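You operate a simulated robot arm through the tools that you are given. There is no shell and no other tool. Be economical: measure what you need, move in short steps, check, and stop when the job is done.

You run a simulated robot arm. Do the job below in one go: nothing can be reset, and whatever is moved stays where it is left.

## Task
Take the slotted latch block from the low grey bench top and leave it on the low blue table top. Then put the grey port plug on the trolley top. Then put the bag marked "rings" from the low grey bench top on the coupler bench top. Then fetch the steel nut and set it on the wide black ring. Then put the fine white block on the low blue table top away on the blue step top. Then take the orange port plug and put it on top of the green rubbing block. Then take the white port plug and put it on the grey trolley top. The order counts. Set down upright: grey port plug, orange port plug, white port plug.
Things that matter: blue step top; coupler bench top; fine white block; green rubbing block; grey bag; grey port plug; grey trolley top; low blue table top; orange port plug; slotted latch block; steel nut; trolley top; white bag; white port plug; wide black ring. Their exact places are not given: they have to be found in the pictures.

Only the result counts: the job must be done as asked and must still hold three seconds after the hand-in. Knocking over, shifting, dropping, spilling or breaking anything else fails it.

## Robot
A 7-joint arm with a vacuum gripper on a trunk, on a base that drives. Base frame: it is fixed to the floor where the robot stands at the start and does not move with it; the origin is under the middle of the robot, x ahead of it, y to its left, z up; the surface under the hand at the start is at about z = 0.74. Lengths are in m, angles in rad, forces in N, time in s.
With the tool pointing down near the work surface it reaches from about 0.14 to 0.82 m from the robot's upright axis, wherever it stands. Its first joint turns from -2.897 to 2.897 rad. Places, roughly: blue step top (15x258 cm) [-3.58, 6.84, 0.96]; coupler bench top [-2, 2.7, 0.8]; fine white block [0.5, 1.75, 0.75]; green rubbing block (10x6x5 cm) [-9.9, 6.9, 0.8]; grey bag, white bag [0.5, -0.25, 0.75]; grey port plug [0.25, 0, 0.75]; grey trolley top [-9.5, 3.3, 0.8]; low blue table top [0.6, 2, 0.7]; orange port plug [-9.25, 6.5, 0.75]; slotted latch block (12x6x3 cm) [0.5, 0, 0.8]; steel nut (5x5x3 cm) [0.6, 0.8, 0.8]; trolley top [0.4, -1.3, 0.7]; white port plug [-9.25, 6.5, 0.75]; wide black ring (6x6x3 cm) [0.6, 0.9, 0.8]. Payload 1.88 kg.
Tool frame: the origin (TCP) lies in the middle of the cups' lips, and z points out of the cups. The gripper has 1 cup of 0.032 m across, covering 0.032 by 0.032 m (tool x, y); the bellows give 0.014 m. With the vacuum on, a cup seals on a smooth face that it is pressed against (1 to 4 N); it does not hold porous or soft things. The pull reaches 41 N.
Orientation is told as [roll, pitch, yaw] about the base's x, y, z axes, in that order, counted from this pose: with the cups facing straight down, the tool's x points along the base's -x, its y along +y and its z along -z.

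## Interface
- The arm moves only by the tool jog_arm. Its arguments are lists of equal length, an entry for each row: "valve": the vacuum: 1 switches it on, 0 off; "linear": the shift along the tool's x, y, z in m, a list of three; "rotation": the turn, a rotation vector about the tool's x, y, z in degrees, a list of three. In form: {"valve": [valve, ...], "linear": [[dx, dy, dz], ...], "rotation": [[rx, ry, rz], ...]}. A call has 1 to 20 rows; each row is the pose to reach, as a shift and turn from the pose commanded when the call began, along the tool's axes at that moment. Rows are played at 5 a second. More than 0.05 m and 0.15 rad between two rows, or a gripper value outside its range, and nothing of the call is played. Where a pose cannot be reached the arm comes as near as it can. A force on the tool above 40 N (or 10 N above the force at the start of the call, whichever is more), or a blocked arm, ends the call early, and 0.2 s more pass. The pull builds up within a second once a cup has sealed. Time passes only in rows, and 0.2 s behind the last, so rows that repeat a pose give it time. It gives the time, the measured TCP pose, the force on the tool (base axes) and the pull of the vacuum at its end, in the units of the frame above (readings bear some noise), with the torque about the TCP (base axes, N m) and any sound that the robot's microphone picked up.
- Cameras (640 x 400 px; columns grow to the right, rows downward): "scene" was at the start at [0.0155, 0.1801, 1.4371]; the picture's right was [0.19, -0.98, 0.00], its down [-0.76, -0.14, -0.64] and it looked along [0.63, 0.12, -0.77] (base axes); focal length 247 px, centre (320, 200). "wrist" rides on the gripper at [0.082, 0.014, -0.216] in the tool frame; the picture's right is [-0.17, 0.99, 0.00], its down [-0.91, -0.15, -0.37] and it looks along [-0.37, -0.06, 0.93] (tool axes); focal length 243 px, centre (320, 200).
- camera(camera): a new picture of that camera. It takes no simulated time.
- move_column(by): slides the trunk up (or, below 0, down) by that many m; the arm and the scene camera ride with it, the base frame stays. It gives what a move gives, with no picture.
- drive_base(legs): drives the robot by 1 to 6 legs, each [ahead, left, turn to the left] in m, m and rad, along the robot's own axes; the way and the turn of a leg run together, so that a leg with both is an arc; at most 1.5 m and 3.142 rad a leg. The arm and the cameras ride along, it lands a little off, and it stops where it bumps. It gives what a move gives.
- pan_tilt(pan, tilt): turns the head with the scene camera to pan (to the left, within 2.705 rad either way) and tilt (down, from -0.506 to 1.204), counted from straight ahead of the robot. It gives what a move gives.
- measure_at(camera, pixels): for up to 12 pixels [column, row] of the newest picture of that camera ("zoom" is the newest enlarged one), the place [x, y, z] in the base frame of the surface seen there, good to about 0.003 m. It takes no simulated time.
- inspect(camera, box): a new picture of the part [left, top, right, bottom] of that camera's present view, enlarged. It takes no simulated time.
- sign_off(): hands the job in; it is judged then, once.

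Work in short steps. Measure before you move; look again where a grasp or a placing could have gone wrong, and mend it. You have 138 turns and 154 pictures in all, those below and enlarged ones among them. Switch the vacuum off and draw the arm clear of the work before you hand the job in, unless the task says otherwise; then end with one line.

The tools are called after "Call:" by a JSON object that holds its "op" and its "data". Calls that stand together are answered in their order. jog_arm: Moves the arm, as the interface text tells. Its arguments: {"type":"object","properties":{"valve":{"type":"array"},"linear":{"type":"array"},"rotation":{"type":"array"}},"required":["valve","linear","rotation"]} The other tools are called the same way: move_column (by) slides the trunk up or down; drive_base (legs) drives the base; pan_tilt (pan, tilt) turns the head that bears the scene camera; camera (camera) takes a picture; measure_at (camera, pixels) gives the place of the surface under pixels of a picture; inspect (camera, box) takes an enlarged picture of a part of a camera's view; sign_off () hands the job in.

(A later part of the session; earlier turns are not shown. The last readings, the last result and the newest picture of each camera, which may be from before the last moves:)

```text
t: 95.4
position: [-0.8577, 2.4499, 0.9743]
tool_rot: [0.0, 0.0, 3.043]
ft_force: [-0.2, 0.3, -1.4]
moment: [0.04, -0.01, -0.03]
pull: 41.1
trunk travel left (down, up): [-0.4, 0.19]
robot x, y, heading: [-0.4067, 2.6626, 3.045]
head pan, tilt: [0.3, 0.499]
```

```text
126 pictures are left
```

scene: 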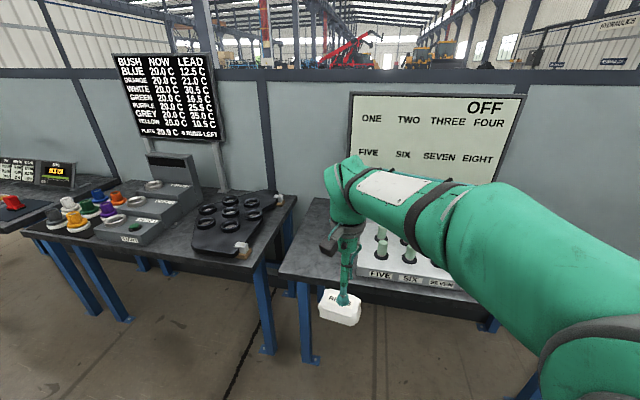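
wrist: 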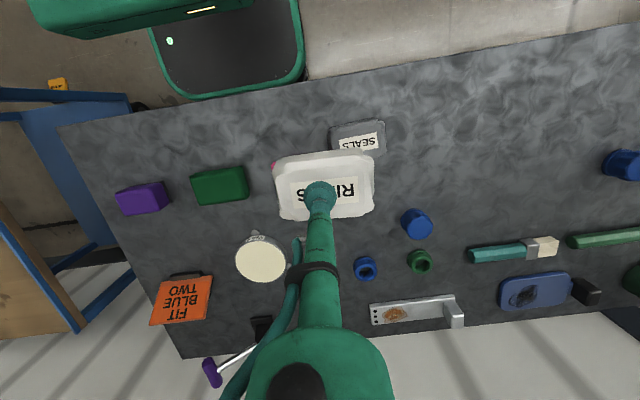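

I measure this bench's extents and the partition behind it to check it against (−2,2.7).

Call:
{"op": "measure_at", "data": {"camera": "scene", "pixels": [[285, 275], [320, 200], [300, 260], [310, 230], [300, 130], [560, 180], [410, 225], [350, 275], [470, 290], [270, 220], [180, 250]]}}

Call:
{"op": "inspect", "data": {"camera": "scene", "box": [270, 180, 480, 330]}}

Call:
{"op": "pan_tilt", "data": {"pan": -0.7, "tilt": 0.4}}

Call:
{"op": "camera", "data": {"camera": "scene"}}

```text
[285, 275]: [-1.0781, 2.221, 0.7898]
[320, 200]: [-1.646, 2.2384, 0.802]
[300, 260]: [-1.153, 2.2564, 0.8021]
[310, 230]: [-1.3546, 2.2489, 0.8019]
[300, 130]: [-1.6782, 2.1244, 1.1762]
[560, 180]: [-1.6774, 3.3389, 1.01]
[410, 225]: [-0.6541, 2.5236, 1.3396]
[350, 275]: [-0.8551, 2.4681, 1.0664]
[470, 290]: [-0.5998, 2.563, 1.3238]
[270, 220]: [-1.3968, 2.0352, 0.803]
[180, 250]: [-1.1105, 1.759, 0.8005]
```

```text
2.67 times, centred on (375, 255) of scene
```

zoom: 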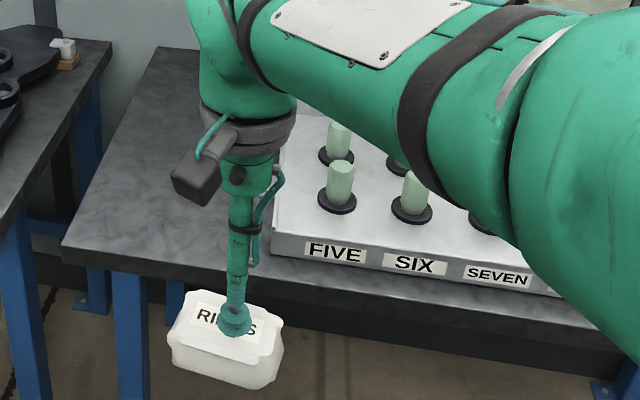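

```text
t: 96.7
position: [-0.8566, 2.4507, 0.9739]
tool_rot: [0.001, -0.001, 3.045]
ft_force: [0.4, 0.1, 0.4]
moment: [0.06, 0.0, 0.0]
pull: 40.4
trunk travel left (down, up): [-0.4, 0.19]
robot x, y, heading: [-0.4085, 2.6681, 3.043]
head pan, tilt: [-0.7, 0.4]
```

```text
124 pictures are left
```

scene: 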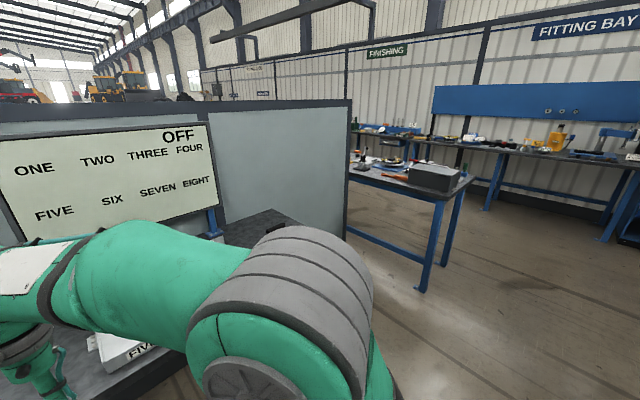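

This bench spans x −1.08…−1.68 up to a partition at x −1.68, so a bench at x≈−2 would be behind the partition. I measure the gap past the partition's end.

Call:
{"op": "measure_at", "data": {"camera": "scene", "pixels": [[345, 180], [350, 150], [420, 290], [418, 198], [352, 168], [347, 228], [270, 225], [345, 215], [365, 160], [435, 175], [385, 250]]}}

Call:
{"op": "pan_tilt", "data": {"pan": -0.9, "tilt": 0.5}}

Call:
{"op": "camera", "data": {"camera": "scene"}}

```text
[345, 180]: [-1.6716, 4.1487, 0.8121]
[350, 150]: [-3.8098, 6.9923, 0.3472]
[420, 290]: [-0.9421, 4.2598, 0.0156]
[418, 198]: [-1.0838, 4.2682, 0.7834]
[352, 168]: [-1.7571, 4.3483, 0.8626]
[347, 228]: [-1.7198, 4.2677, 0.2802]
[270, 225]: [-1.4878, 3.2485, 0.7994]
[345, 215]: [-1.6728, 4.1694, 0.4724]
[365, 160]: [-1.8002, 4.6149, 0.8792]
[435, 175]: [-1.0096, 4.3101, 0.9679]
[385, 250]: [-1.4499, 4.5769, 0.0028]
```

```text
t: 97.4
position: [-0.8588, 2.4512, 0.9754]
tool_rot: [0.0, 0.0, 3.045]
ft_force: [-1.0, -0.7, -1.4]
moment: [0.01, 0.02, -0.01]
pull: 40.9
trunk travel left (down, up): [-0.4, 0.19]
robot x, y, heading: [-0.4049, 2.6661, 3.046]
head pan, tilt: [-0.901, 0.499]
```

```text
123 pictures are left
```

scene: 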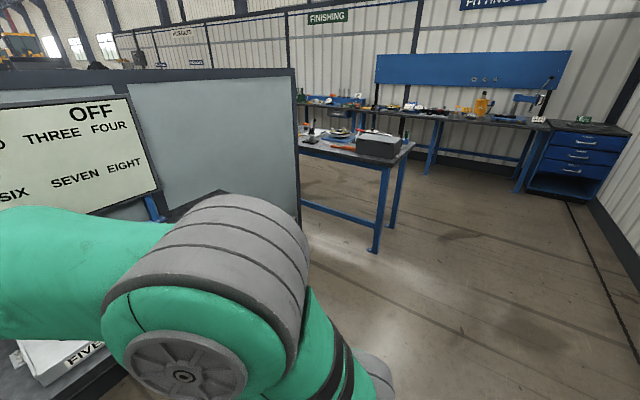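

The partition runs to y≈4.15 and a table adjoins it. I drive up the aisle past that table to y≈5.4 and look behind.

Call:
{"op": "drive_base", "data": {"legs": [[0, 0, 0.096], [0, -1.4, 0], [0, -1.35, 0]]}}

Call:
{"op": "pan_tilt", "data": {"pan": 0.7, "tilt": 0.3}}

Call:
{"op": "camera", "data": {"camera": "scene"}}

```text
t: 111.1
position: [-0.7938, 5.1339, 0.9755]
tool_rot: [0.0, -0.001, 3.132]
ft_force: [-1.2, 0.8, -1.3]
moment: [0.02, 0.01, 0.03]
pull: 40.4
trunk travel left (down, up): [-0.4, 0.19]
robot x, y, heading: [-0.3626, 5.3912, 3.132]
head pan, tilt: [-0.901, 0.499]
```

```text
t: 112.8
position: [-0.794, 5.1341, 0.9732]
tool_rot: [0.0, -0.001, 3.132]
ft_force: [0.5, 0.4, -1.5]
moment: [0.01, 0.0, 0.01]
pull: 40.9
trunk travel left (down, up): [-0.4, 0.19]
robot x, y, heading: [-0.3617, 5.3889, 3.137]
head pan, tilt: [0.7, 0.3]
```

```text
122 pictures are left
```

scene: 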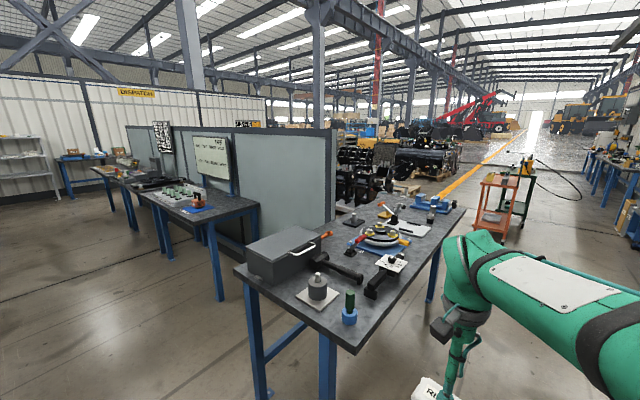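

I measure the table's far edges and the red trolley to plan the passage along −x.

Call:
{"op": "measure_at", "data": {"camera": "scene", "pixels": [[465, 208], [355, 353], [270, 400], [430, 300], [495, 240], [520, 255], [585, 200], [345, 205], [380, 195], [420, 200], [590, 240]]}}

Call:
{"op": "pan_tilt", "data": {"pan": 0.0, "tilt": 0.3}}

Call:
{"op": "camera", "data": {"camera": "scene"}}

```text
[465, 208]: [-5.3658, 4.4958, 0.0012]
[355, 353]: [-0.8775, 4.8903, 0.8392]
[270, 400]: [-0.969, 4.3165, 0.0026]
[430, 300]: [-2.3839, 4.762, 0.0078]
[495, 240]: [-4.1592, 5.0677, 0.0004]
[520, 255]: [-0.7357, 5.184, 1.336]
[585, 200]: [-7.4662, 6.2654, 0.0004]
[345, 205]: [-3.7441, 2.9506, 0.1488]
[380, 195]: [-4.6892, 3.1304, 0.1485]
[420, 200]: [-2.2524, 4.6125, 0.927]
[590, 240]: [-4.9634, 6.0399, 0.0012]
```

```text
t: 113.9
position: [-0.7942, 5.1343, 0.9736]
tool_rot: [0.002, -0.002, 3.133]
ft_force: [-0.9, -0.4, -0.3]
moment: [0.01, 0.02, -0.01]
pull: 41.0
trunk travel left (down, up): [-0.4, 0.19]
robot x, y, heading: [-0.3656, 5.3891, 3.13]
head pan, tilt: [0.0, 0.3]
```

```text
121 pictures are left
```

scene: 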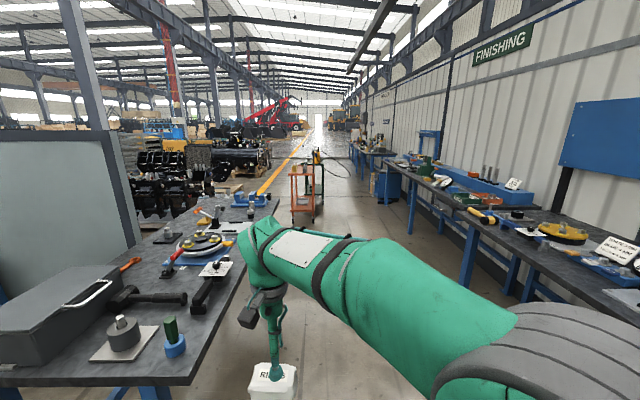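

Free passage along y≈5.5. I drive ahead 2.5 m past the table and look back at the space behind the partition.

Call:
{"op": "drive_base", "data": {"legs": [[0, -0.08, 0], [1.3, 0, 0], [1.2, 0, 0]]}}

Call:
{"op": "pan_tilt", "data": {"pan": 1.7, "tilt": 0.35}}

Call:
{"op": "camera", "data": {"camera": "scene"}}

```text
t: 126.6
position: [-3.269, 5.2737, 0.9742]
tool_rot: [0.001, 0.0, 3.116]
ft_force: [-0.4, 0.1, -0.8]
moment: [-0.01, 0.01, 0.03]
pull: 40.6
trunk travel left (down, up): [-0.4, 0.19]
robot x, y, heading: [-2.8361, 5.523, 3.118]
head pan, tilt: [0.0, 0.3]
```

```text
t: 128.3
position: [-3.268, 5.2735, 0.9738]
tool_rot: [-0.001, 0.001, 3.118]
ft_force: [0.2, 0.8, -0.9]
moment: [0.0, -0.02, 0.01]
pull: 40.9
trunk travel left (down, up): [-0.4, 0.19]
robot x, y, heading: [-2.8322, 5.5205, 3.116]
head pan, tilt: [1.7, 0.351]
```

```text
120 pictures are left
```

scene: 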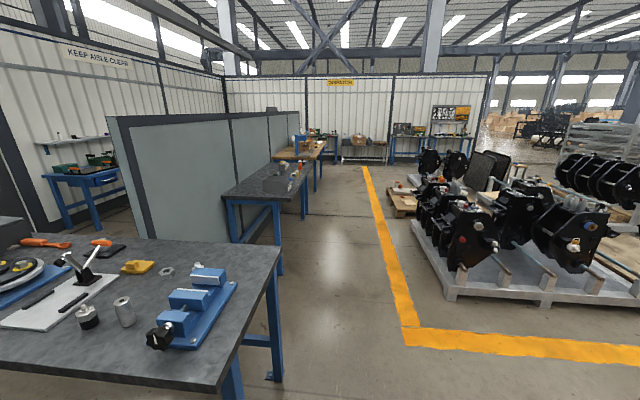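

There is indeed a bench behind the partition at (265,185). I measure and enlarge it.

Call:
{"op": "measure_at", "data": {"camera": "scene", "pixels": [[240, 190], [258, 185], [250, 198], [225, 195], [275, 197], [280, 178], [300, 170], [290, 160], [320, 148], [295, 185]]}}

Call:
{"op": "inspect", "data": {"camera": "scene", "box": [215, 125, 345, 215]}}

```text
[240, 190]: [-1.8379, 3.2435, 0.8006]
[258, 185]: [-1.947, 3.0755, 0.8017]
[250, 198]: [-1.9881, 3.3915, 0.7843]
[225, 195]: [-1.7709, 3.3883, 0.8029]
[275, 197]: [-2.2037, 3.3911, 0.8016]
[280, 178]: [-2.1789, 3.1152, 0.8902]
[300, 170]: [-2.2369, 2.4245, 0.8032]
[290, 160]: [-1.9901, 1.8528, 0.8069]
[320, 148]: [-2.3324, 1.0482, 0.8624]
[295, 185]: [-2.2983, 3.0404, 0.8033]
```

```text
4.44 times, centred on (280, 170) of scene
```

zoom: 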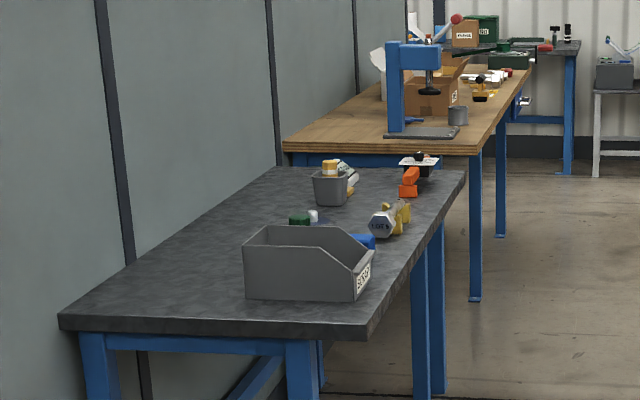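

This matches (−2,2.7): bench x −1.72…−2.32, y up to 3.39, z 0.802, with a free end near y 3.3. I turn to face −y and drive alongside.

Call:
{"op": "drive_base", "data": {"legs": [[0, 0, 1.59], [1.0, 0, 0], [0.95, 0, 0]]}}

Call:
{"op": "pan_tilt", "data": {"pan": 0.7, "tilt": 0.6}}

Call:
{"op": "camera", "data": {"camera": "scene"}}

```text
t: 141.9
position: [-2.5481, 3.1712, 0.9739]
tool_rot: [0.002, 0.0, -1.553]
ft_force: [-0.4, -0.3, -1.0]
moment: [0.0, 0.0, 0.01]
pull: 41.1
trunk travel left (down, up): [-0.4, 0.19]
robot x, y, heading: [-2.8133, 3.5903, -1.548]
head pan, tilt: [1.7, 0.351]
```

```text
t: 143.2
position: [-2.5472, 3.1702, 0.9737]
tool_rot: [0.0, 0.0, -1.551]
ft_force: [-0.6, 0.1, -0.7]
moment: [0.0, 0.0, -0.02]
pull: 40.9
trunk travel left (down, up): [-0.4, 0.19]
robot x, y, heading: [-2.8148, 3.5924, -1.555]
head pan, tilt: [0.7, 0.6]
```

```text
118 pictures are left
```

scene: 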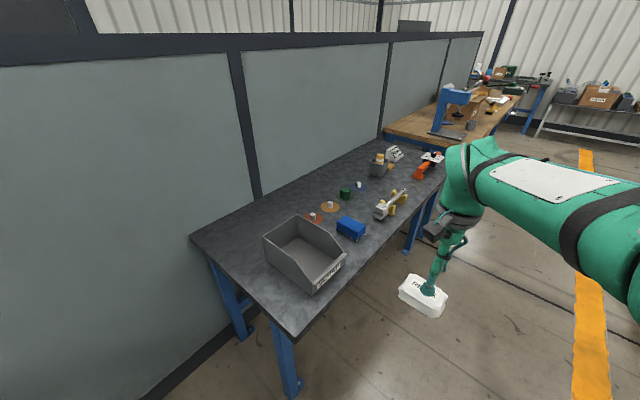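

I measure the bin's footprint and the free surface near the bench end.

Call:
{"op": "measure_at", "data": {"camera": "scene", "pixels": [[295, 333], [193, 240], [262, 262], [312, 290], [240, 255], [268, 285], [285, 300], [320, 290], [225, 240], [345, 265], [345, 252], [240, 220]]}}

Call:
{"op": "inspect", "data": {"camera": "scene", "box": [180, 190, 380, 345]}}

```text
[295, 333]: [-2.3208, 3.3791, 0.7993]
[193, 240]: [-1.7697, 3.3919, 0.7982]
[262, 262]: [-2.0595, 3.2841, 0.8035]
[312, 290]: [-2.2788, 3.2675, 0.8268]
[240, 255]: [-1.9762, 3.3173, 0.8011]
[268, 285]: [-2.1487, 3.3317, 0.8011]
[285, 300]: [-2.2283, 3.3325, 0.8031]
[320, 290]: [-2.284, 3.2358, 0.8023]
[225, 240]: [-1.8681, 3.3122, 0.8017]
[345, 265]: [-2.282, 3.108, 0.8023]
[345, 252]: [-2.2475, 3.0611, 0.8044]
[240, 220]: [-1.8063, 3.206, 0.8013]
```

```text
2.58 times, centred on (280, 268) of scene
```

zoom: 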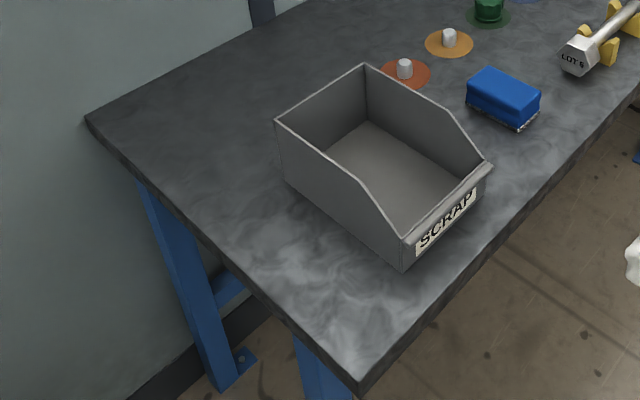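

Bin occupies x −2.05…−2.28, y 3.1…3.28. I'll place the bag at (−1.94,3.28), free. I move the base back 0.16 and left 0.3 to reach.

Call:
{"op": "drive_base", "data": {"legs": [[-0.16, 0, 0], [0, 0.3, 0]]}}

```text
t: 146.2
position: [-2.2453, 3.334, 0.9733]
tool_rot: [0.001, 0.001, -1.553]
ft_force: [-0.2, 0.5, -0.3]
moment: [-0.03, 0.02, 0.0]
pull: 40.7
trunk travel left (down, up): [-0.4, 0.19]
robot x, y, heading: [-2.5107, 3.7617, -1.553]
head pan, tilt: [0.7, 0.6]
```

Tool x now points along +y and tool y along +x. I shift +0.305 in x, −0.054 in y and lower to just above the top.

Call:
{"op": "jog_arm", "data": {"valve": [1, 1, 1, 1, 1, 1, 1, 1, 1, 1, 1, 1], "linear": [[-0.01, 0.045, 0], [-0.02, 0.09, 0], [-0.03, 0.135, 0], [-0.04, 0.18, 0], [-0.05, 0.225, 0], [-0.055, 0.27, 0], [-0.059, 0.304, 0.01], [-0.059, 0.304, 0.05], [-0.059, 0.304, 0.09], [-0.059, 0.304, 0.11], [-0.059, 0.304, 0.12], [-0.059, 0.304, 0.12]], "rotation": [[0, 0, 0], [0, 0, 0], [0, 0, 0], [0, 0, 0], [0, 0, 0], [0, 0, 0], [0, 0, 0], [0, 0, 0], [0, 0, 0], [0, 0, 0], [0, 0, 0], [0, 0, 0]]}}

Call:
{"op": "camera", "data": {"camera": "wrist"}}

```text
t: 148.8
position: [-1.9389, 3.2803, 0.8529]
tool_rot: [-0.001, 0.0, -1.554]
ft_force: [-1.5, 1.7, -1.0]
moment: [0.0, 0.01, 0.01]
pull: 40.6
trunk travel left (down, up): [-0.4, 0.19]
robot x, y, heading: [-2.5102, 3.7585, -1.551]
head pan, tilt: [0.7, 0.6]
```

```text
116 pictures are left
```

wrist: 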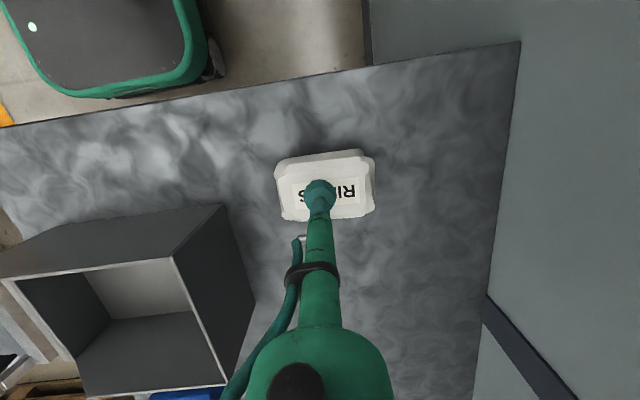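

The spot is clear of the bin. Lower the last 15 mm, feeling for contact.

Call:
{"op": "jog_arm", "data": {"valve": [1, 1, 1, 1, 1], "linear": [[0, 0, 0.006], [0, 0, 0.011], [0, 0, 0.014], [0, 0, 0.015], [0, 0, 0.015]], "rotation": [[0, 0, 0], [0, 0, 0], [0, 0, 0], [0, 0, 0], [0, 0, 0]]}}

```text
t: 150.1
position: [-1.938, 3.2815, 0.8399]
tool_rot: [0.002, 0.0, -1.554]
ft_force: [-0.6, -0.5, 5.0]
moment: [0.08, -0.07, -0.04]
pull: 41.0
trunk travel left (down, up): [-0.4, 0.19]
robot x, y, heading: [-2.5074, 3.7555, -1.553]
head pan, tilt: [0.7, 0.6]
```

Contact (5 N). Release and rise, then return the arm near the robot.

Call:
{"op": "jog_arm", "data": {"valve": [0, 0, 0, 0, 0, 0, 0, 0, 0, 0, 0, 0, 0, 0, 0], "linear": [[0, 0, 0], [0, 0, 0], [0, 0, 0], [0, 0, 0], [0, 0, -0.008], [0, 0, -0.025], [0, 0, -0.06], [0, 0, -0.1], [0, 0, -0.14], [0.01, -0.045, -0.14], [0.02, -0.09, -0.14], [0.03, -0.135, -0.14], [0.04, -0.18, -0.14], [0.05, -0.225, -0.14], [0.055, -0.265, -0.14]], "rotation": [[0, 0, 0], [0, 0, 0], [0, 0, 0], [0, 0, 0], [0, 0, 0], [0, 0, 0], [0, 0, 0], [0, 0, 0], [0, 0, 0], [0, 0, 0], [0, 0, 0], [0, 0, 0], [0, 0, 0], [0, 0, 0], [0, 0, 0]]}}

Call:
{"op": "camera", "data": {"camera": "scene"}}

```text
t: 153.2
position: [-2.206, 3.3272, 0.9798]
tool_rot: [0.0, 0.0, -1.551]
ft_force: [-0.3, -0.1, -0.4]
moment: [-0.02, 0.04, -0.02]
pull: 0.0
trunk travel left (down, up): [-0.4, 0.19]
robot x, y, heading: [-2.5115, 3.7563, -1.556]
head pan, tilt: [0.7, 0.6]
```

```text
115 pictures are left
```

scene: 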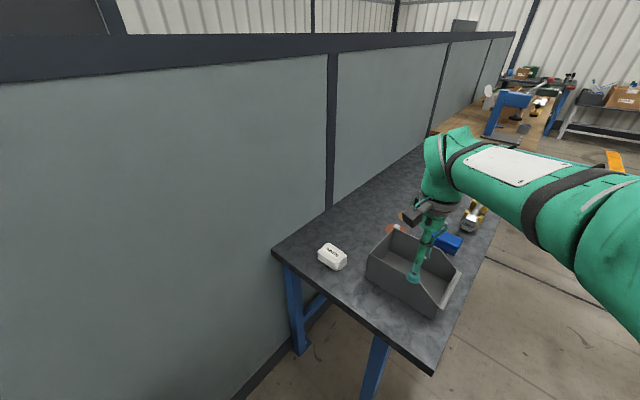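

Bag is placed. Now the long way back to the nut: retreat to x −2.81, back to y≈5.5, along +x, then turn to face +x.

Call:
{"op": "drive_base", "data": {"legs": [[0, -0.32, 0], [-0.9, 0, 0], [-0.86, 0, 0], [0, 1.3, 0], [0, 1.17, 0], [0, 0, 1.556]]}}

Call:
{"op": "drive_base", "data": {"legs": [[0, -1.5, 0]]}}

```text
t: 179.5
position: [0.0856, 5.7741, 0.9794]
tool_rot: [0.0, 0.0, -0.014]
ft_force: [0.0, 0.0, -0.4]
moment: [0.02, 0.07, 0.0]
pull: 0.1
trunk travel left (down, up): [-0.4, 0.19]
robot x, y, heading: [-0.3531, 5.4847, -0.013]
head pan, tilt: [0.7, 0.6]
```

```text
t: 186.9
position: [0.0603, 4.2809, 0.9807]
tool_rot: [0.001, -0.001, -0.025]
ft_force: [-0.1, -0.1, 0.3]
moment: [0.0, -0.01, 0.0]
pull: 0.0
trunk travel left (down, up): [-0.4, 0.19]
robot x, y, heading: [-0.3804, 3.995, -0.024]
head pan, tilt: [0.7, 0.6]
```

On course. I straighten and continue to the bench at y≈0.75.

Call:
{"op": "drive_base", "data": {"legs": [[0, 0, 0.025], [0, -1.5, 0], [0, -1.5, 0], [0, -0.25, 0], [0.31, 0, 0]]}}

Call:
{"op": "pan_tilt", "data": {"pan": 0.4, "tilt": 0.85}}

Call:
{"op": "camera", "data": {"camera": "scene"}}

Call:
{"op": "camera", "data": {"camera": "wrist"}}

```text
t: 204.8
position: [0.2574, 1.0368, 0.9792]
tool_rot: [-0.001, 0.0, -0.012]
ft_force: [-0.2, 0.7, -0.5]
moment: [0.01, 0.0, 0.02]
pull: 0.0
trunk travel left (down, up): [-0.4, 0.19]
robot x, y, heading: [-0.1818, 0.7455, -0.01]
head pan, tilt: [0.7, 0.6]
```

```text
t: 205.6
position: [0.258, 1.0367, 0.9794]
tool_rot: [0.0, -0.001, -0.013]
ft_force: [-0.3, -0.3, 0.4]
moment: [0.02, 0.01, -0.02]
pull: 0.1
trunk travel left (down, up): [-0.4, 0.19]
robot x, y, heading: [-0.1826, 0.7483, -0.005]
head pan, tilt: [0.4, 0.85]
```

```text
114 pictures are left
```

scene: 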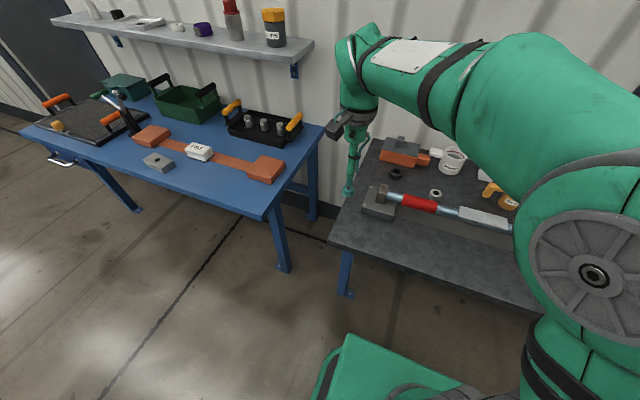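

```text
113 pictures are left
```

wrist: 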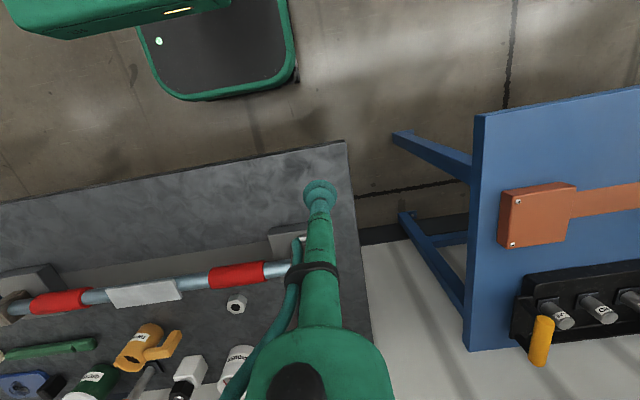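

I close in by 0.1 m and zoom on the nut (436,193) and ring (395,175).

Call:
{"op": "drive_base", "data": {"legs": [[0.1, 0, 0.005]]}}

Call:
{"op": "jog_arm", "data": {"valve": [0, 0, 0, 0, 0, 0], "linear": [[0, -0.05, 0], [0, -0.1, 0], [0, -0.15, 0], [0, -0.2, 0], [0, -0.25, 0], [0, -0.27, 0]], "rotation": [[0, 0, 0], [0, 0, 0], [0, 0, 0], [0, 0, 0], [0, 0, 0], [0, 0, 0]]}}

Call:
{"op": "camera", "data": {"camera": "wrist"}}

```text
t: 206.8
position: [0.353, 1.0391, 0.9797]
tool_rot: [0.001, 0.001, -0.006]
ft_force: [0.3, -1.3, 0.5]
moment: [0.02, -0.02, -0.01]
pull: 0.2
trunk travel left (down, up): [-0.4, 0.19]
robot x, y, heading: [-0.0843, 0.7458, -0.008]
head pan, tilt: [0.4, 0.85]
```

```text
t: 208.2
position: [0.3495, 0.7683, 0.9801]
tool_rot: [-0.001, 0.0, -0.006]
ft_force: [0.9, -1.1, -0.3]
moment: [-0.04, 0.01, 0.04]
pull: 0.1
trunk travel left (down, up): [-0.4, 0.19]
robot x, y, heading: [-0.0853, 0.7458, -0.012]
head pan, tilt: [0.4, 0.85]
```

```text
112 pictures are left
```

wrist: 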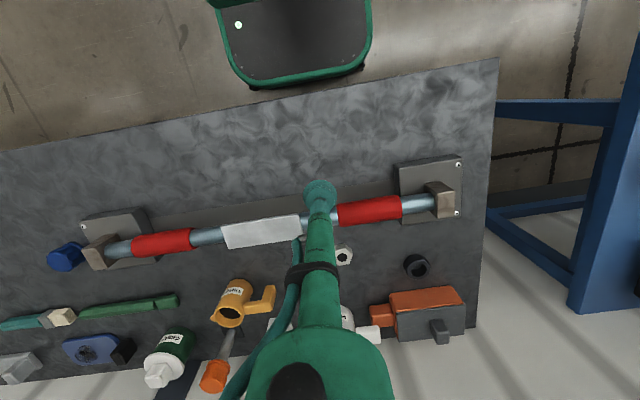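

Nut at (343,256), ring at (416,264). I enlarge and measure them.

Call:
{"op": "inspect", "data": {"camera": "wrist", "box": [325, 235, 445, 295]}}

Call:
{"op": "measure_at", "data": {"camera": "zoom", "pixels": [[95, 115], [75, 125], [125, 105], [75, 95], [110, 150], [485, 155], [450, 180], [510, 120], [450, 120], [500, 200]]}}

Call:
{"op": "inspect", "data": {"camera": "scene", "box": [375, 130, 475, 200]}}

```text
5.33 times, centred on (385, 265) of wrist
```

zoom: 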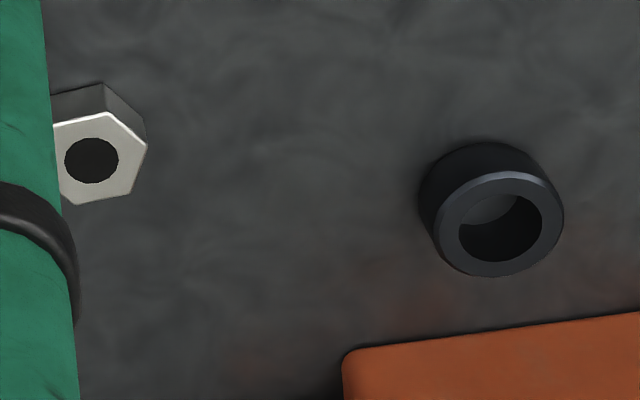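

```text
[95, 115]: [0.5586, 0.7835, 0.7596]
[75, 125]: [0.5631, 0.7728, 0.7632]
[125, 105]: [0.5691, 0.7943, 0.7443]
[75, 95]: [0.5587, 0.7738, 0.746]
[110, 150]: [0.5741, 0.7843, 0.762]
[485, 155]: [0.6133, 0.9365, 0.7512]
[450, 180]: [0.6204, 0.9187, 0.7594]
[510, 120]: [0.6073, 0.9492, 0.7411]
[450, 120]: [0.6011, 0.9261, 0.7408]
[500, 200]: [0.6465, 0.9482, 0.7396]
```

```text
5.71 times, centred on (425, 165) of scene
```

zoom: 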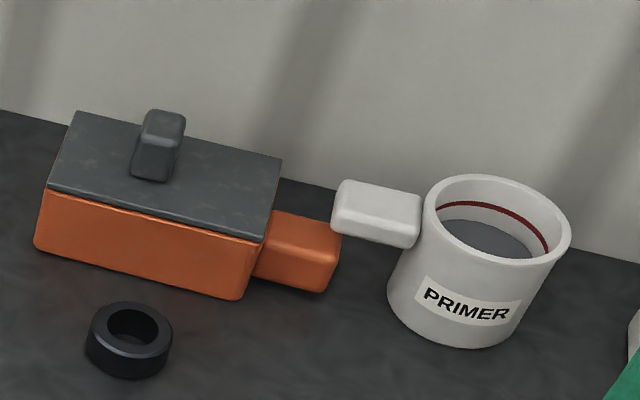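

I measure inside the nut's dark centre and on the ring's rim and bore.

Call:
{"op": "measure_at", "data": {"camera": "wrist", "pixels": [[342, 265], [341, 266], [343, 263], [348, 267], [340, 271], [343, 257], [418, 278], [428, 273], [411, 274], [421, 270], [416, 268], [427, 280]]}}

```text
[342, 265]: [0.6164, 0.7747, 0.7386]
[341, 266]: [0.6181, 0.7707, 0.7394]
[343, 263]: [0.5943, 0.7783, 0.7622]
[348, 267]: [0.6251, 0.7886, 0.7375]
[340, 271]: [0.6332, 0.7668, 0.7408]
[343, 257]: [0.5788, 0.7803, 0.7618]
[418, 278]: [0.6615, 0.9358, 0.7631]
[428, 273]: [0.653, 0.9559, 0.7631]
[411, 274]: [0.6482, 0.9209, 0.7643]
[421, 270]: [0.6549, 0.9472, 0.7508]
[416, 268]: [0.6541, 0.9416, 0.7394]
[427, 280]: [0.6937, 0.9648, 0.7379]
```

The nut's dark centre is flush (0.762), so the cup can seal on it; the ring's bore is real. I zoom on each to get centres.

Call:
{"op": "inspect", "data": {"camera": "wrist", "box": [392, 245, 440, 275]}}

Call:
{"op": "measure_at", "data": {"camera": "zoom", "pixels": [[205, 320], [470, 260], [350, 185], [400, 390], [250, 240], [440, 350], [255, 380], [450, 210], [230, 300], [300, 205]]}}

Call:
{"op": "inspect", "data": {"camera": "wrist", "box": [320, 242, 368, 272]}}

Call:
{"op": "measure_at", "data": {"camera": "zoom", "pixels": [[300, 200], [270, 130], [370, 110], [420, 180], [370, 270], [290, 290], [290, 230], [310, 150], [350, 205], [400, 200]]}}

```text
13.33 times, centred on (416, 260) of wrist
```

zoom: 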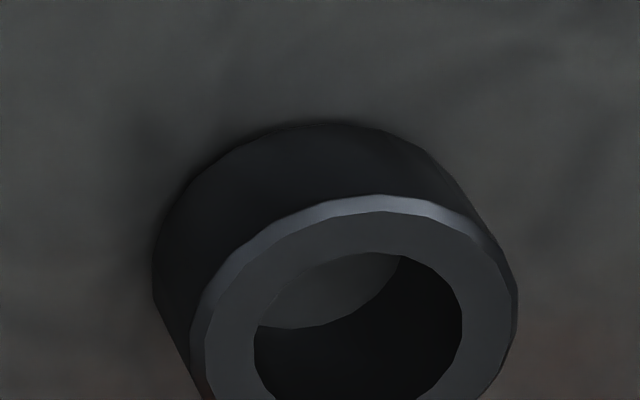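

```text
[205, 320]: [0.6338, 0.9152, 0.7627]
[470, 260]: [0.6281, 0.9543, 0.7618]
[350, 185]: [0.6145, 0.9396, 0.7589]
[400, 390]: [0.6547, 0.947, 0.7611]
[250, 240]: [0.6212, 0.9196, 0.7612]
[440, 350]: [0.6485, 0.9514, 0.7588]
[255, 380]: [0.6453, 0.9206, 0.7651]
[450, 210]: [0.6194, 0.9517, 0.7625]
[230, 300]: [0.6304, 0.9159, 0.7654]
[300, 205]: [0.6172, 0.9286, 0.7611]
```

```text
13.33 times, centred on (344, 257) of wrist
```

zoom: 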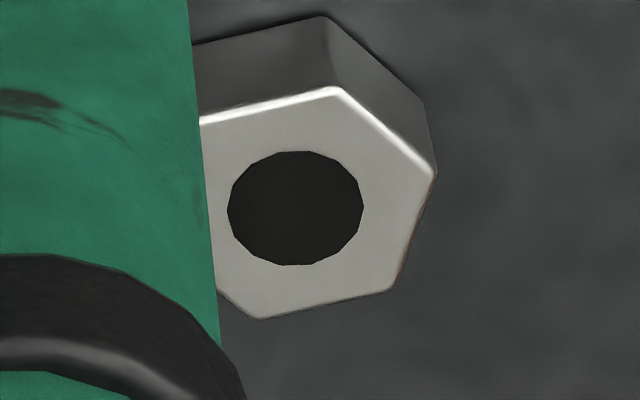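

```text
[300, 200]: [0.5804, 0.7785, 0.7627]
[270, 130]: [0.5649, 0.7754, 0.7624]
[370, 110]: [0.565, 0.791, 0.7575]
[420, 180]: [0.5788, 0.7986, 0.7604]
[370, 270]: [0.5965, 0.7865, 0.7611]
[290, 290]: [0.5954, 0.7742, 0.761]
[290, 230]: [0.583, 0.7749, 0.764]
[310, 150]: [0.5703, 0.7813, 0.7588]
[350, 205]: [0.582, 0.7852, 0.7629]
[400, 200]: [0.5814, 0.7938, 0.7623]
```

Nut centre (0.582,0.777), top 0.762; ring centre ≈(0.640,0.937), top 0.763. I hover over the nut.

Call:
{"op": "jog_arm", "data": {"valve": [0, 0, 0, 0, 0, 0, 0, 0, 0, 0], "linear": [[-0.045, 0.002, 0], [-0.09, 0.004, 0], [-0.135, 0.006, 0], [-0.18, 0.008, 0], [-0.22, 0.01, 0], [-0.2325, 0.01, 0.03], [-0.2325, 0.01, 0.08], [-0.2325, 0.01, 0.13], [-0.2325, 0.01, 0.17], [-0.2325, 0.01, 0.195]], "rotation": [[0, 0, 0], [0, 0, 0], [0, 0, 0], [0, 0, 0], [0, 0, 0], [0, 0, 0], [0, 0, 0], [0, 0, 0], [0, 0, 0], [0, 0, 0]]}}

Call:
{"op": "inspect", "data": {"camera": "scene", "box": [375, 130, 475, 200]}}

```text
t: 210.3
position: [0.5831, 0.7792, 0.7841]
tool_rot: [0.0, 0.0, -0.007]
ft_force: [-0.3, -0.4, 0.3]
moment: [-0.02, -0.01, -0.02]
pull: 0.1
trunk travel left (down, up): [-0.4, 0.19]
robot x, y, heading: [-0.0842, 0.7488, -0.007]
head pan, tilt: [0.4, 0.85]
```

```text
5.71 times, centred on (425, 165) of scene
```

zoom: 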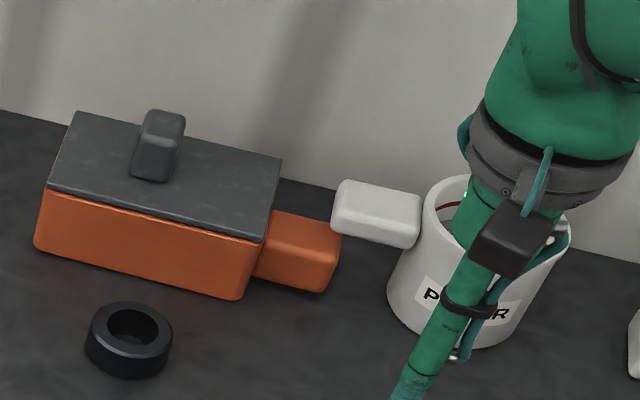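

No contact with the mug (forces ≈0). Descend and seal.

Call:
{"op": "jog_arm", "data": {"valve": [1, 1, 1, 1, 1, 1, 1, 1, 1], "linear": [[0, -0.001, 0.012], [0, -0.001, 0.02], [0, -0.001, 0.024], [0, -0.001, 0.026], [0, -0.001, 0.026], [0, -0.001, 0.026], [0, -0.001, 0.026], [0, -0.001, 0.026], [0, -0.001, 0.026]], "rotation": [[0, 0, 0], [0, 0, 0], [0, 0, 0], [0, 0, 0], [0, 0, 0], [0, 0, 0], [0, 0, 0], [0, 0, 0], [0, 0, 0]]}}

```text
t: 212.3
position: [0.5833, 0.7775, 0.7583]
tool_rot: [0.0, -0.002, -0.007]
ft_force: [4.0, 0.9, 13.8]
moment: [0.02, 0.03, 0.01]
pull: 41.0
trunk travel left (down, up): [-0.4, 0.19]
robot x, y, heading: [-0.0813, 0.7474, -0.009]
head pan, tilt: [0.4, 0.85]
```

Sealed. Lift 6 cm, move over the ring centre, and hover with the nut ~15 mm above.

Call:
{"op": "jog_arm", "data": {"valve": [1, 1, 1, 1, 1, 1, 1, 1, 1, 1, 1], "linear": [[0, 0, -0.005], [0, 0, -0.015], [0, 0, -0.04], [0, 0, -0.07], [-0.02, 0.04, -0.07], [-0.035, 0.08, -0.07], [-0.05, 0.12, -0.07], [-0.058, 0.159, -0.07], [-0.058, 0.159, -0.055], [-0.058, 0.159, -0.045], [-0.058, 0.159, -0.045]], "rotation": [[0, 0, 0], [0, 0, 0], [0, 0, 0], [0, 0, 0], [0, 0, 0], [0, 0, 0], [0, 0, 0], [0, 0, 0], [0, 0, 0], [0, 0, 0], [0, 0, 0]]}}

Call:
{"op": "inspect", "data": {"camera": "scene", "box": [371, 140, 435, 180]}}

Call:
{"op": "inspect", "data": {"camera": "wrist", "box": [272, 140, 368, 200]}}

```text
t: 214.8
position: [0.6418, 0.9331, 0.803]
tool_rot: [0.0, 0.0, -0.007]
ft_force: [0.9, 0.8, -0.6]
moment: [0.02, -0.01, 0.01]
pull: 40.8
trunk travel left (down, up): [-0.4, 0.19]
robot x, y, heading: [-0.0815, 0.7451, -0.007]
head pan, tilt: [0.4, 0.85]
```

```text
10.00 times, centred on (403, 160) of scene
```

zoom: 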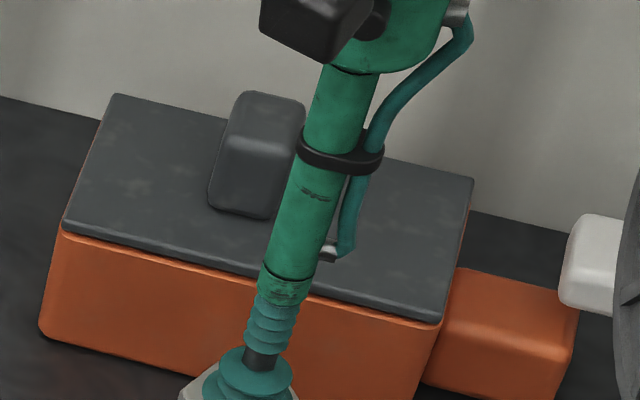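

```text
6.67 times, centred on (320, 170) of wrist
```

zoom: 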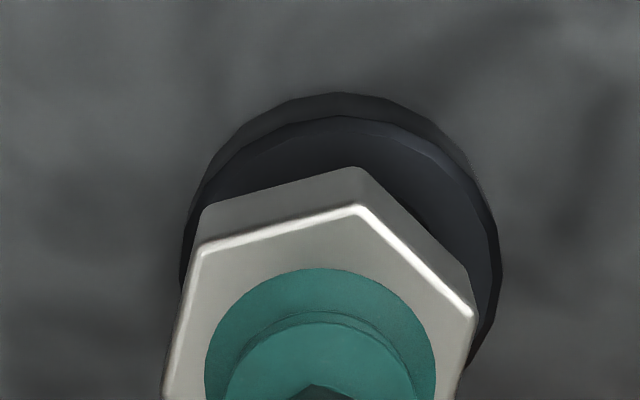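

Lateral view shows the ring ~4 mm further to +y, as computed (0.937). I correct +4 mm and lower to contact.

Call:
{"op": "jog_arm", "data": {"valve": [1, 1, 1, 1, 1, 1], "linear": [[0.001, 0.004, 0.005], [0.001, 0.004, 0.012], [0.001, 0.004, 0.016], [0.001, 0.004, 0.019], [0.001, 0.004, 0.021], [0.001, 0.004, 0.021]], "rotation": [[0, 0, 0], [0, 0, 0], [0, 0, 0], [0, 0, 0], [0, 0, 0], [0, 0, 0]]}}

Call:
{"op": "inspect", "data": {"camera": "scene", "box": [371, 150, 435, 190]}}

Call:
{"op": "inspect", "data": {"camera": "wrist", "box": [272, 140, 368, 200]}}

```text
t: 216.2
position: [0.6423, 0.9384, 0.7841]
tool_rot: [0.001, 0.001, -0.007]
ft_force: [-1.8, 0.4, 2.5]
moment: [-0.01, 0.01, -0.08]
pull: 41.0
trunk travel left (down, up): [-0.4, 0.19]
robot x, y, heading: [-0.0866, 0.7466, -0.008]
head pan, tilt: [0.4, 0.85]
```

```text
10.00 times, centred on (403, 170) of scene
```

zoom: 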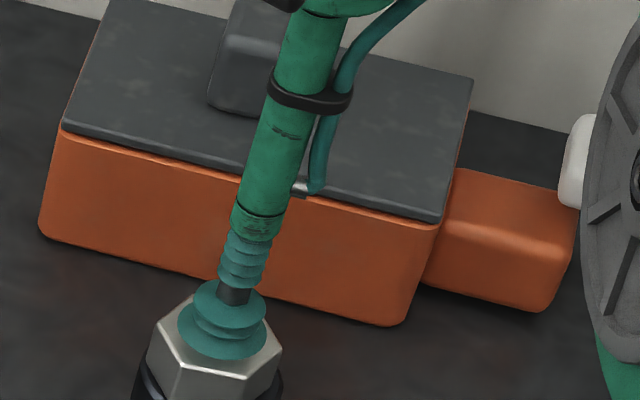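

```text
6.67 times, centred on (320, 170) of wrist
```

zoom: 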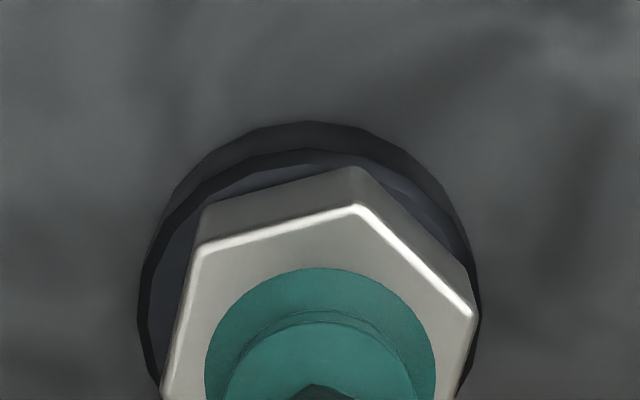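

Contact, nut centred within ~2 mm. Release and rise.

Call:
{"op": "jog_arm", "data": {"valve": [0, 0, 0, 0, 0, 0, 0, 0, 0, 0, 0, 0, 0], "linear": [[0, 0, 0], [0, 0, 0], [0, 0, 0], [0, 0, 0], [0, 0, 0], [0, 0, -0.004], [0, 0, -0.012], [0, 0, -0.03], [0, 0, -0.06], [0, 0, -0.1], [0, 0, -0.14], [0, 0, -0.18], [0.04, 0, -0.2]], "rotation": [[0, 0, 0], [0, 0, 0], [0, 0, 0], [0, 0, 0], [0, 0, 0], [0, 0, 0], [0, 0, 0], [0, 0, 0], [0, 0, 0], [0, 0, 0], [0, 0, 0], [0, 0, 0], [0, 0, 0]]}}

Call:
{"op": "inspect", "data": {"camera": "scene", "box": [363, 150, 427, 190]}}

```text
t: 218.9
position: [0.5975, 0.9376, 0.9801]
tool_rot: [0.0, 0.003, -0.007]
ft_force: [0.9, 0.0, -1.8]
moment: [-0.02, 0.06, 0.02]
pull: 0.1
trunk travel left (down, up): [-0.4, 0.19]
robot x, y, heading: [-0.085, 0.7454, -0.002]
head pan, tilt: [0.4, 0.85]
```

```text
10.00 times, centred on (395, 170) of scene
```

zoom: 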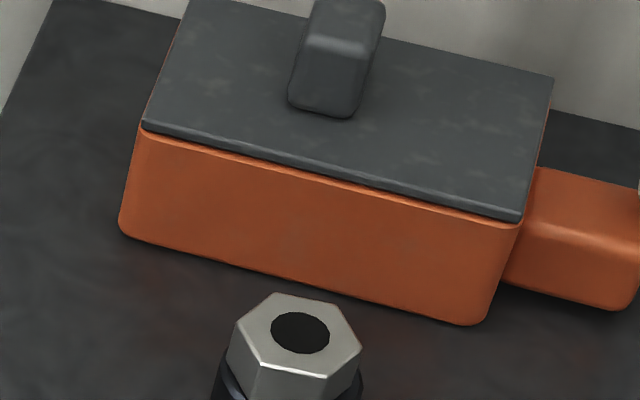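

Nut sits on the ring. Next the FINE block on the blue table: retract the arm and drive left to y≈1.7.

Call:
{"op": "jog_arm", "data": {"valve": [0, 0, 0, 0, 0, 0, 0], "linear": [[0.05, -0.02, 0], [0.1, -0.05, 0], [0.145, -0.08, 0], [0.19, -0.1, 0], [0.235, -0.12, 0], [0.28, -0.14, 0], [0.3, -0.16, 0]], "rotation": [[0, 0, 0], [0, 0, 0], [0, 0, 0], [0, 0, 0], [0, 0, 0], [0, 0, 0], [0, 0, 0]]}}

Call:
{"op": "drive_base", "data": {"legs": [[-0.1, 0, 0], [0, 0.86, 0.005]]}}

Call:
{"op": "camera", "data": {"camera": "wrist"}}

```text
refused: row 1 steps farther than a row can; nothing moved
```

```text
t: 224.3
position: [0.4964, 1.8142, 0.9812]
tool_rot: [0.001, -0.001, 0.008]
ft_force: [-0.3, 1.0, 0.0]
moment: [0.04, 0.0, 0.03]
pull: 0.0
trunk travel left (down, up): [-0.4, 0.19]
robot x, y, heading: [-0.181, 1.6094, 0.006]
head pan, tilt: [0.4, 0.85]
```

```text
101 pictures are left
```

wrist: 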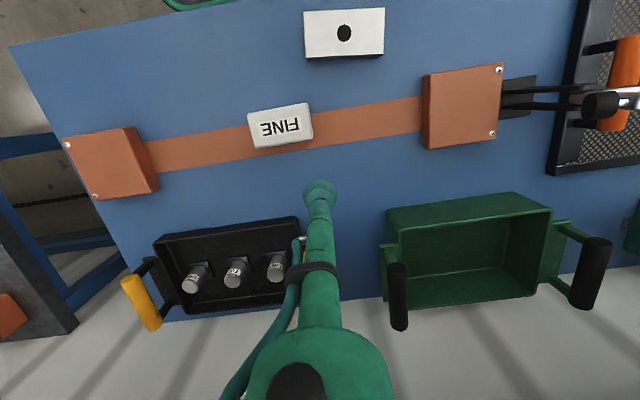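

The retraction was refused (first row too long), but the drive passed clear. I measure the FINE block at (280,125).

Call:
{"op": "inspect", "data": {"camera": "wrist", "box": [232, 95, 328, 155]}}

Call:
{"op": "measure_at", "data": {"camera": "zoom", "pixels": [[110, 120], [500, 65], [540, 260], [150, 330], [320, 190], [320, 120], [320, 270], [180, 340], [40, 250], [590, 200]]}}

```text
6.67 times, centred on (280, 125) of wrist
```

zoom: 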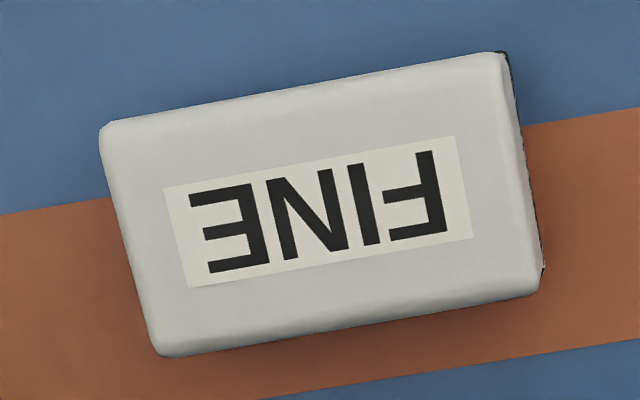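

```text
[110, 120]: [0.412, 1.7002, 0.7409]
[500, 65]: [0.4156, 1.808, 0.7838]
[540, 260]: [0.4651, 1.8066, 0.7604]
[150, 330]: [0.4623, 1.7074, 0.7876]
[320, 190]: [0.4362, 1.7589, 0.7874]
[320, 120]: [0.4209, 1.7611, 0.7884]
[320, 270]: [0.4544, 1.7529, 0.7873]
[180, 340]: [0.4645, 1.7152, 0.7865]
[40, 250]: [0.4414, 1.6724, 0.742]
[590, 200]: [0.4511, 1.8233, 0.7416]
```

Centre (0.440,1.760), top 0.7875. I move over, press and hold.

Call:
{"op": "jog_arm", "data": {"valve": [0, 0, 0, 0, 0, 0, 1, 1, 1, 1, 1, 1, 1, 1], "linear": [[0.03, -0.03, 0.0], [0.0565, -0.054, 0.02], [0.0565, -0.054, 0.06], [0.0565, -0.054, 0.1], [0.0565, -0.054, 0.14], [0.0565, -0.054, 0.17], [0.0565, -0.054, 0.185], [0.0565, -0.054, 0.193], [0.0565, -0.054, 0.197], [0.0565, -0.054, 0.197], [0.0565, -0.054, 0.197], [0.0565, -0.054, 0.197], [0.0565, -0.054, 0.197], [0.0565, -0.054, 0.197]], "rotation": [[0, 0, 0], [0, 0, 0], [0, 0, 0], [0, 0, 0], [0, 0, 0], [0, 0, 0], [0, 0, 0], [0, 0, 0], [0, 0, 0], [0, 0, 0], [0, 0, 0], [0, 0, 0], [0, 0, 0], [0, 0, 0]]}}

```text
t: 227.3
position: [0.4409, 1.7614, 0.7849]
tool_rot: [-0.001, -0.001, 0.008]
ft_force: [-2.7, -1.7, 16.0]
moment: [-0.08, -0.01, -0.02]
pull: 40.8
trunk travel left (down, up): [-0.4, 0.19]
robot x, y, heading: [-0.1858, 1.6109, 0.01]
head pan, tilt: [0.4, 0.85]
```

Sealed. Lift, raise, and retract toward the robot.

Call:
{"op": "jog_arm", "data": {"valve": [1, 1, 1, 1, 1, 1, 1, 1, 1, 1, 1, 1], "linear": [[0, 0, -0.005], [0, 0, -0.015], [0, 0, -0.04], [0, 0, -0.08], [0, 0, -0.12], [0, 0, -0.16], [0, 0, -0.2], [0.02, -0.02, -0.24], [0.06, -0.04, -0.26], [0.1, -0.06, -0.27], [0.14, -0.08, -0.27], [0.18, -0.1, -0.27]], "rotation": [[0, 0, 0], [0, 0, 0], [0, 0, 0], [0, 0, 0], [0, 0, 0], [0, 0, 0], [0, 0, 0], [0, 0, 0], [0, 0, 0], [0, 0, 0], [0, 0, 0], [0, 0, 0]]}}

Call:
{"op": "camera", "data": {"camera": "wrist"}}

```text
t: 229.9
position: [0.2566, 1.6613, 1.0526]
tool_rot: [0.002, 0.003, 0.007]
ft_force: [0.0, 0.5, -2.5]
moment: [0.02, 0.02, 0.01]
pull: 40.8
trunk travel left (down, up): [-0.4, 0.19]
robot x, y, heading: [-0.1832, 1.614, 0.007]
head pan, tilt: [0.4, 0.85]
```

```text
99 pictures are left
```

wrist: 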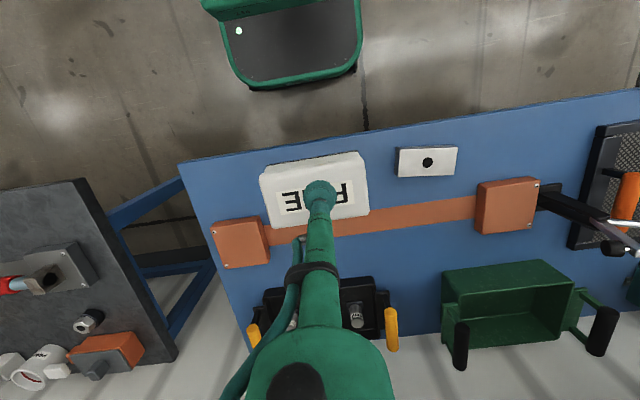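

Held. Drive up the aisle to y≈5.4, turn to face +y (fitting/finishing benches), and strafe −x a first stretch.

Call:
{"op": "drive_base", "data": {"legs": [[-0.2, 0, 0], [0, 1.5, 0], [0, 1.5, 0], [0, 0.75, 0], [0, 0, 1.56], [0, 1.4, 0]]}}

Call:
{"op": "pan_tilt", "data": {"pan": 0.7, "tilt": 0.4}}

Call:
{"op": "camera", "data": {"camera": "scene"}}

```text
t: 259.6
position: [-1.8628, 5.8497, 1.0549]
tool_rot: [0.001, 0.0, 1.583]
ft_force: [0.6, 0.2, -2.6]
moment: [-0.02, -0.02, -0.04]
pull: 40.7
trunk travel left (down, up): [-0.4, 0.19]
robot x, y, heading: [-1.8118, 5.4132, 1.581]
head pan, tilt: [0.4, 0.85]
```

```text
t: 260.6
position: [-1.8636, 5.8502, 1.0533]
tool_rot: [0.0, -0.002, 1.584]
ft_force: [0.5, 0.5, -1.3]
moment: [-0.01, 0.02, 0.0]
pull: 40.8
trunk travel left (down, up): [-0.4, 0.19]
robot x, y, heading: [-1.8092, 5.4132, 1.586]
head pan, tilt: [0.7, 0.4]
```

```text
98 pictures are left
```

scene: 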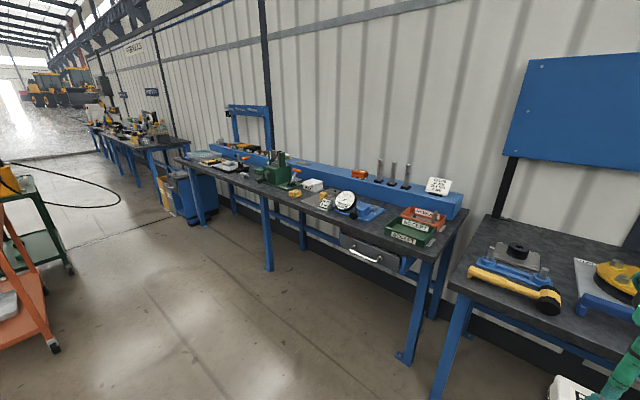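

The blue step is the long blue ledge along the back of the bench. I enlarge and measure it.

Call:
{"op": "inspect", "data": {"camera": "scene", "box": [200, 120, 472, 290]}}

Call:
{"op": "measure_at", "data": {"camera": "scene", "pixels": [[457, 207], [435, 205], [415, 190], [340, 173], [335, 172], [320, 170], [350, 180], [370, 185], [300, 167], [430, 262], [265, 232], [325, 200]]}}

```text
2.35 times, centred on (336, 205) of scene
```

zoom: 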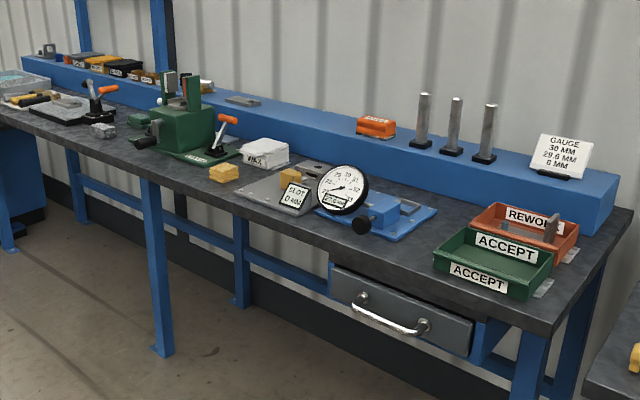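

```text
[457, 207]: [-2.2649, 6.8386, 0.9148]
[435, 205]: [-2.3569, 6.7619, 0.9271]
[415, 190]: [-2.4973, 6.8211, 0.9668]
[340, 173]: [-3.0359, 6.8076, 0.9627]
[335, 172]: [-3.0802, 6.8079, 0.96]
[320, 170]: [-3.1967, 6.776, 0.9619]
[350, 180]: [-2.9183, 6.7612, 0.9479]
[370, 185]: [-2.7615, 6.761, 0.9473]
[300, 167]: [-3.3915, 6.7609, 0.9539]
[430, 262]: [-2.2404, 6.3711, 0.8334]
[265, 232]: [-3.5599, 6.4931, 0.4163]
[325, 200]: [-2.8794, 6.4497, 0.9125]
```

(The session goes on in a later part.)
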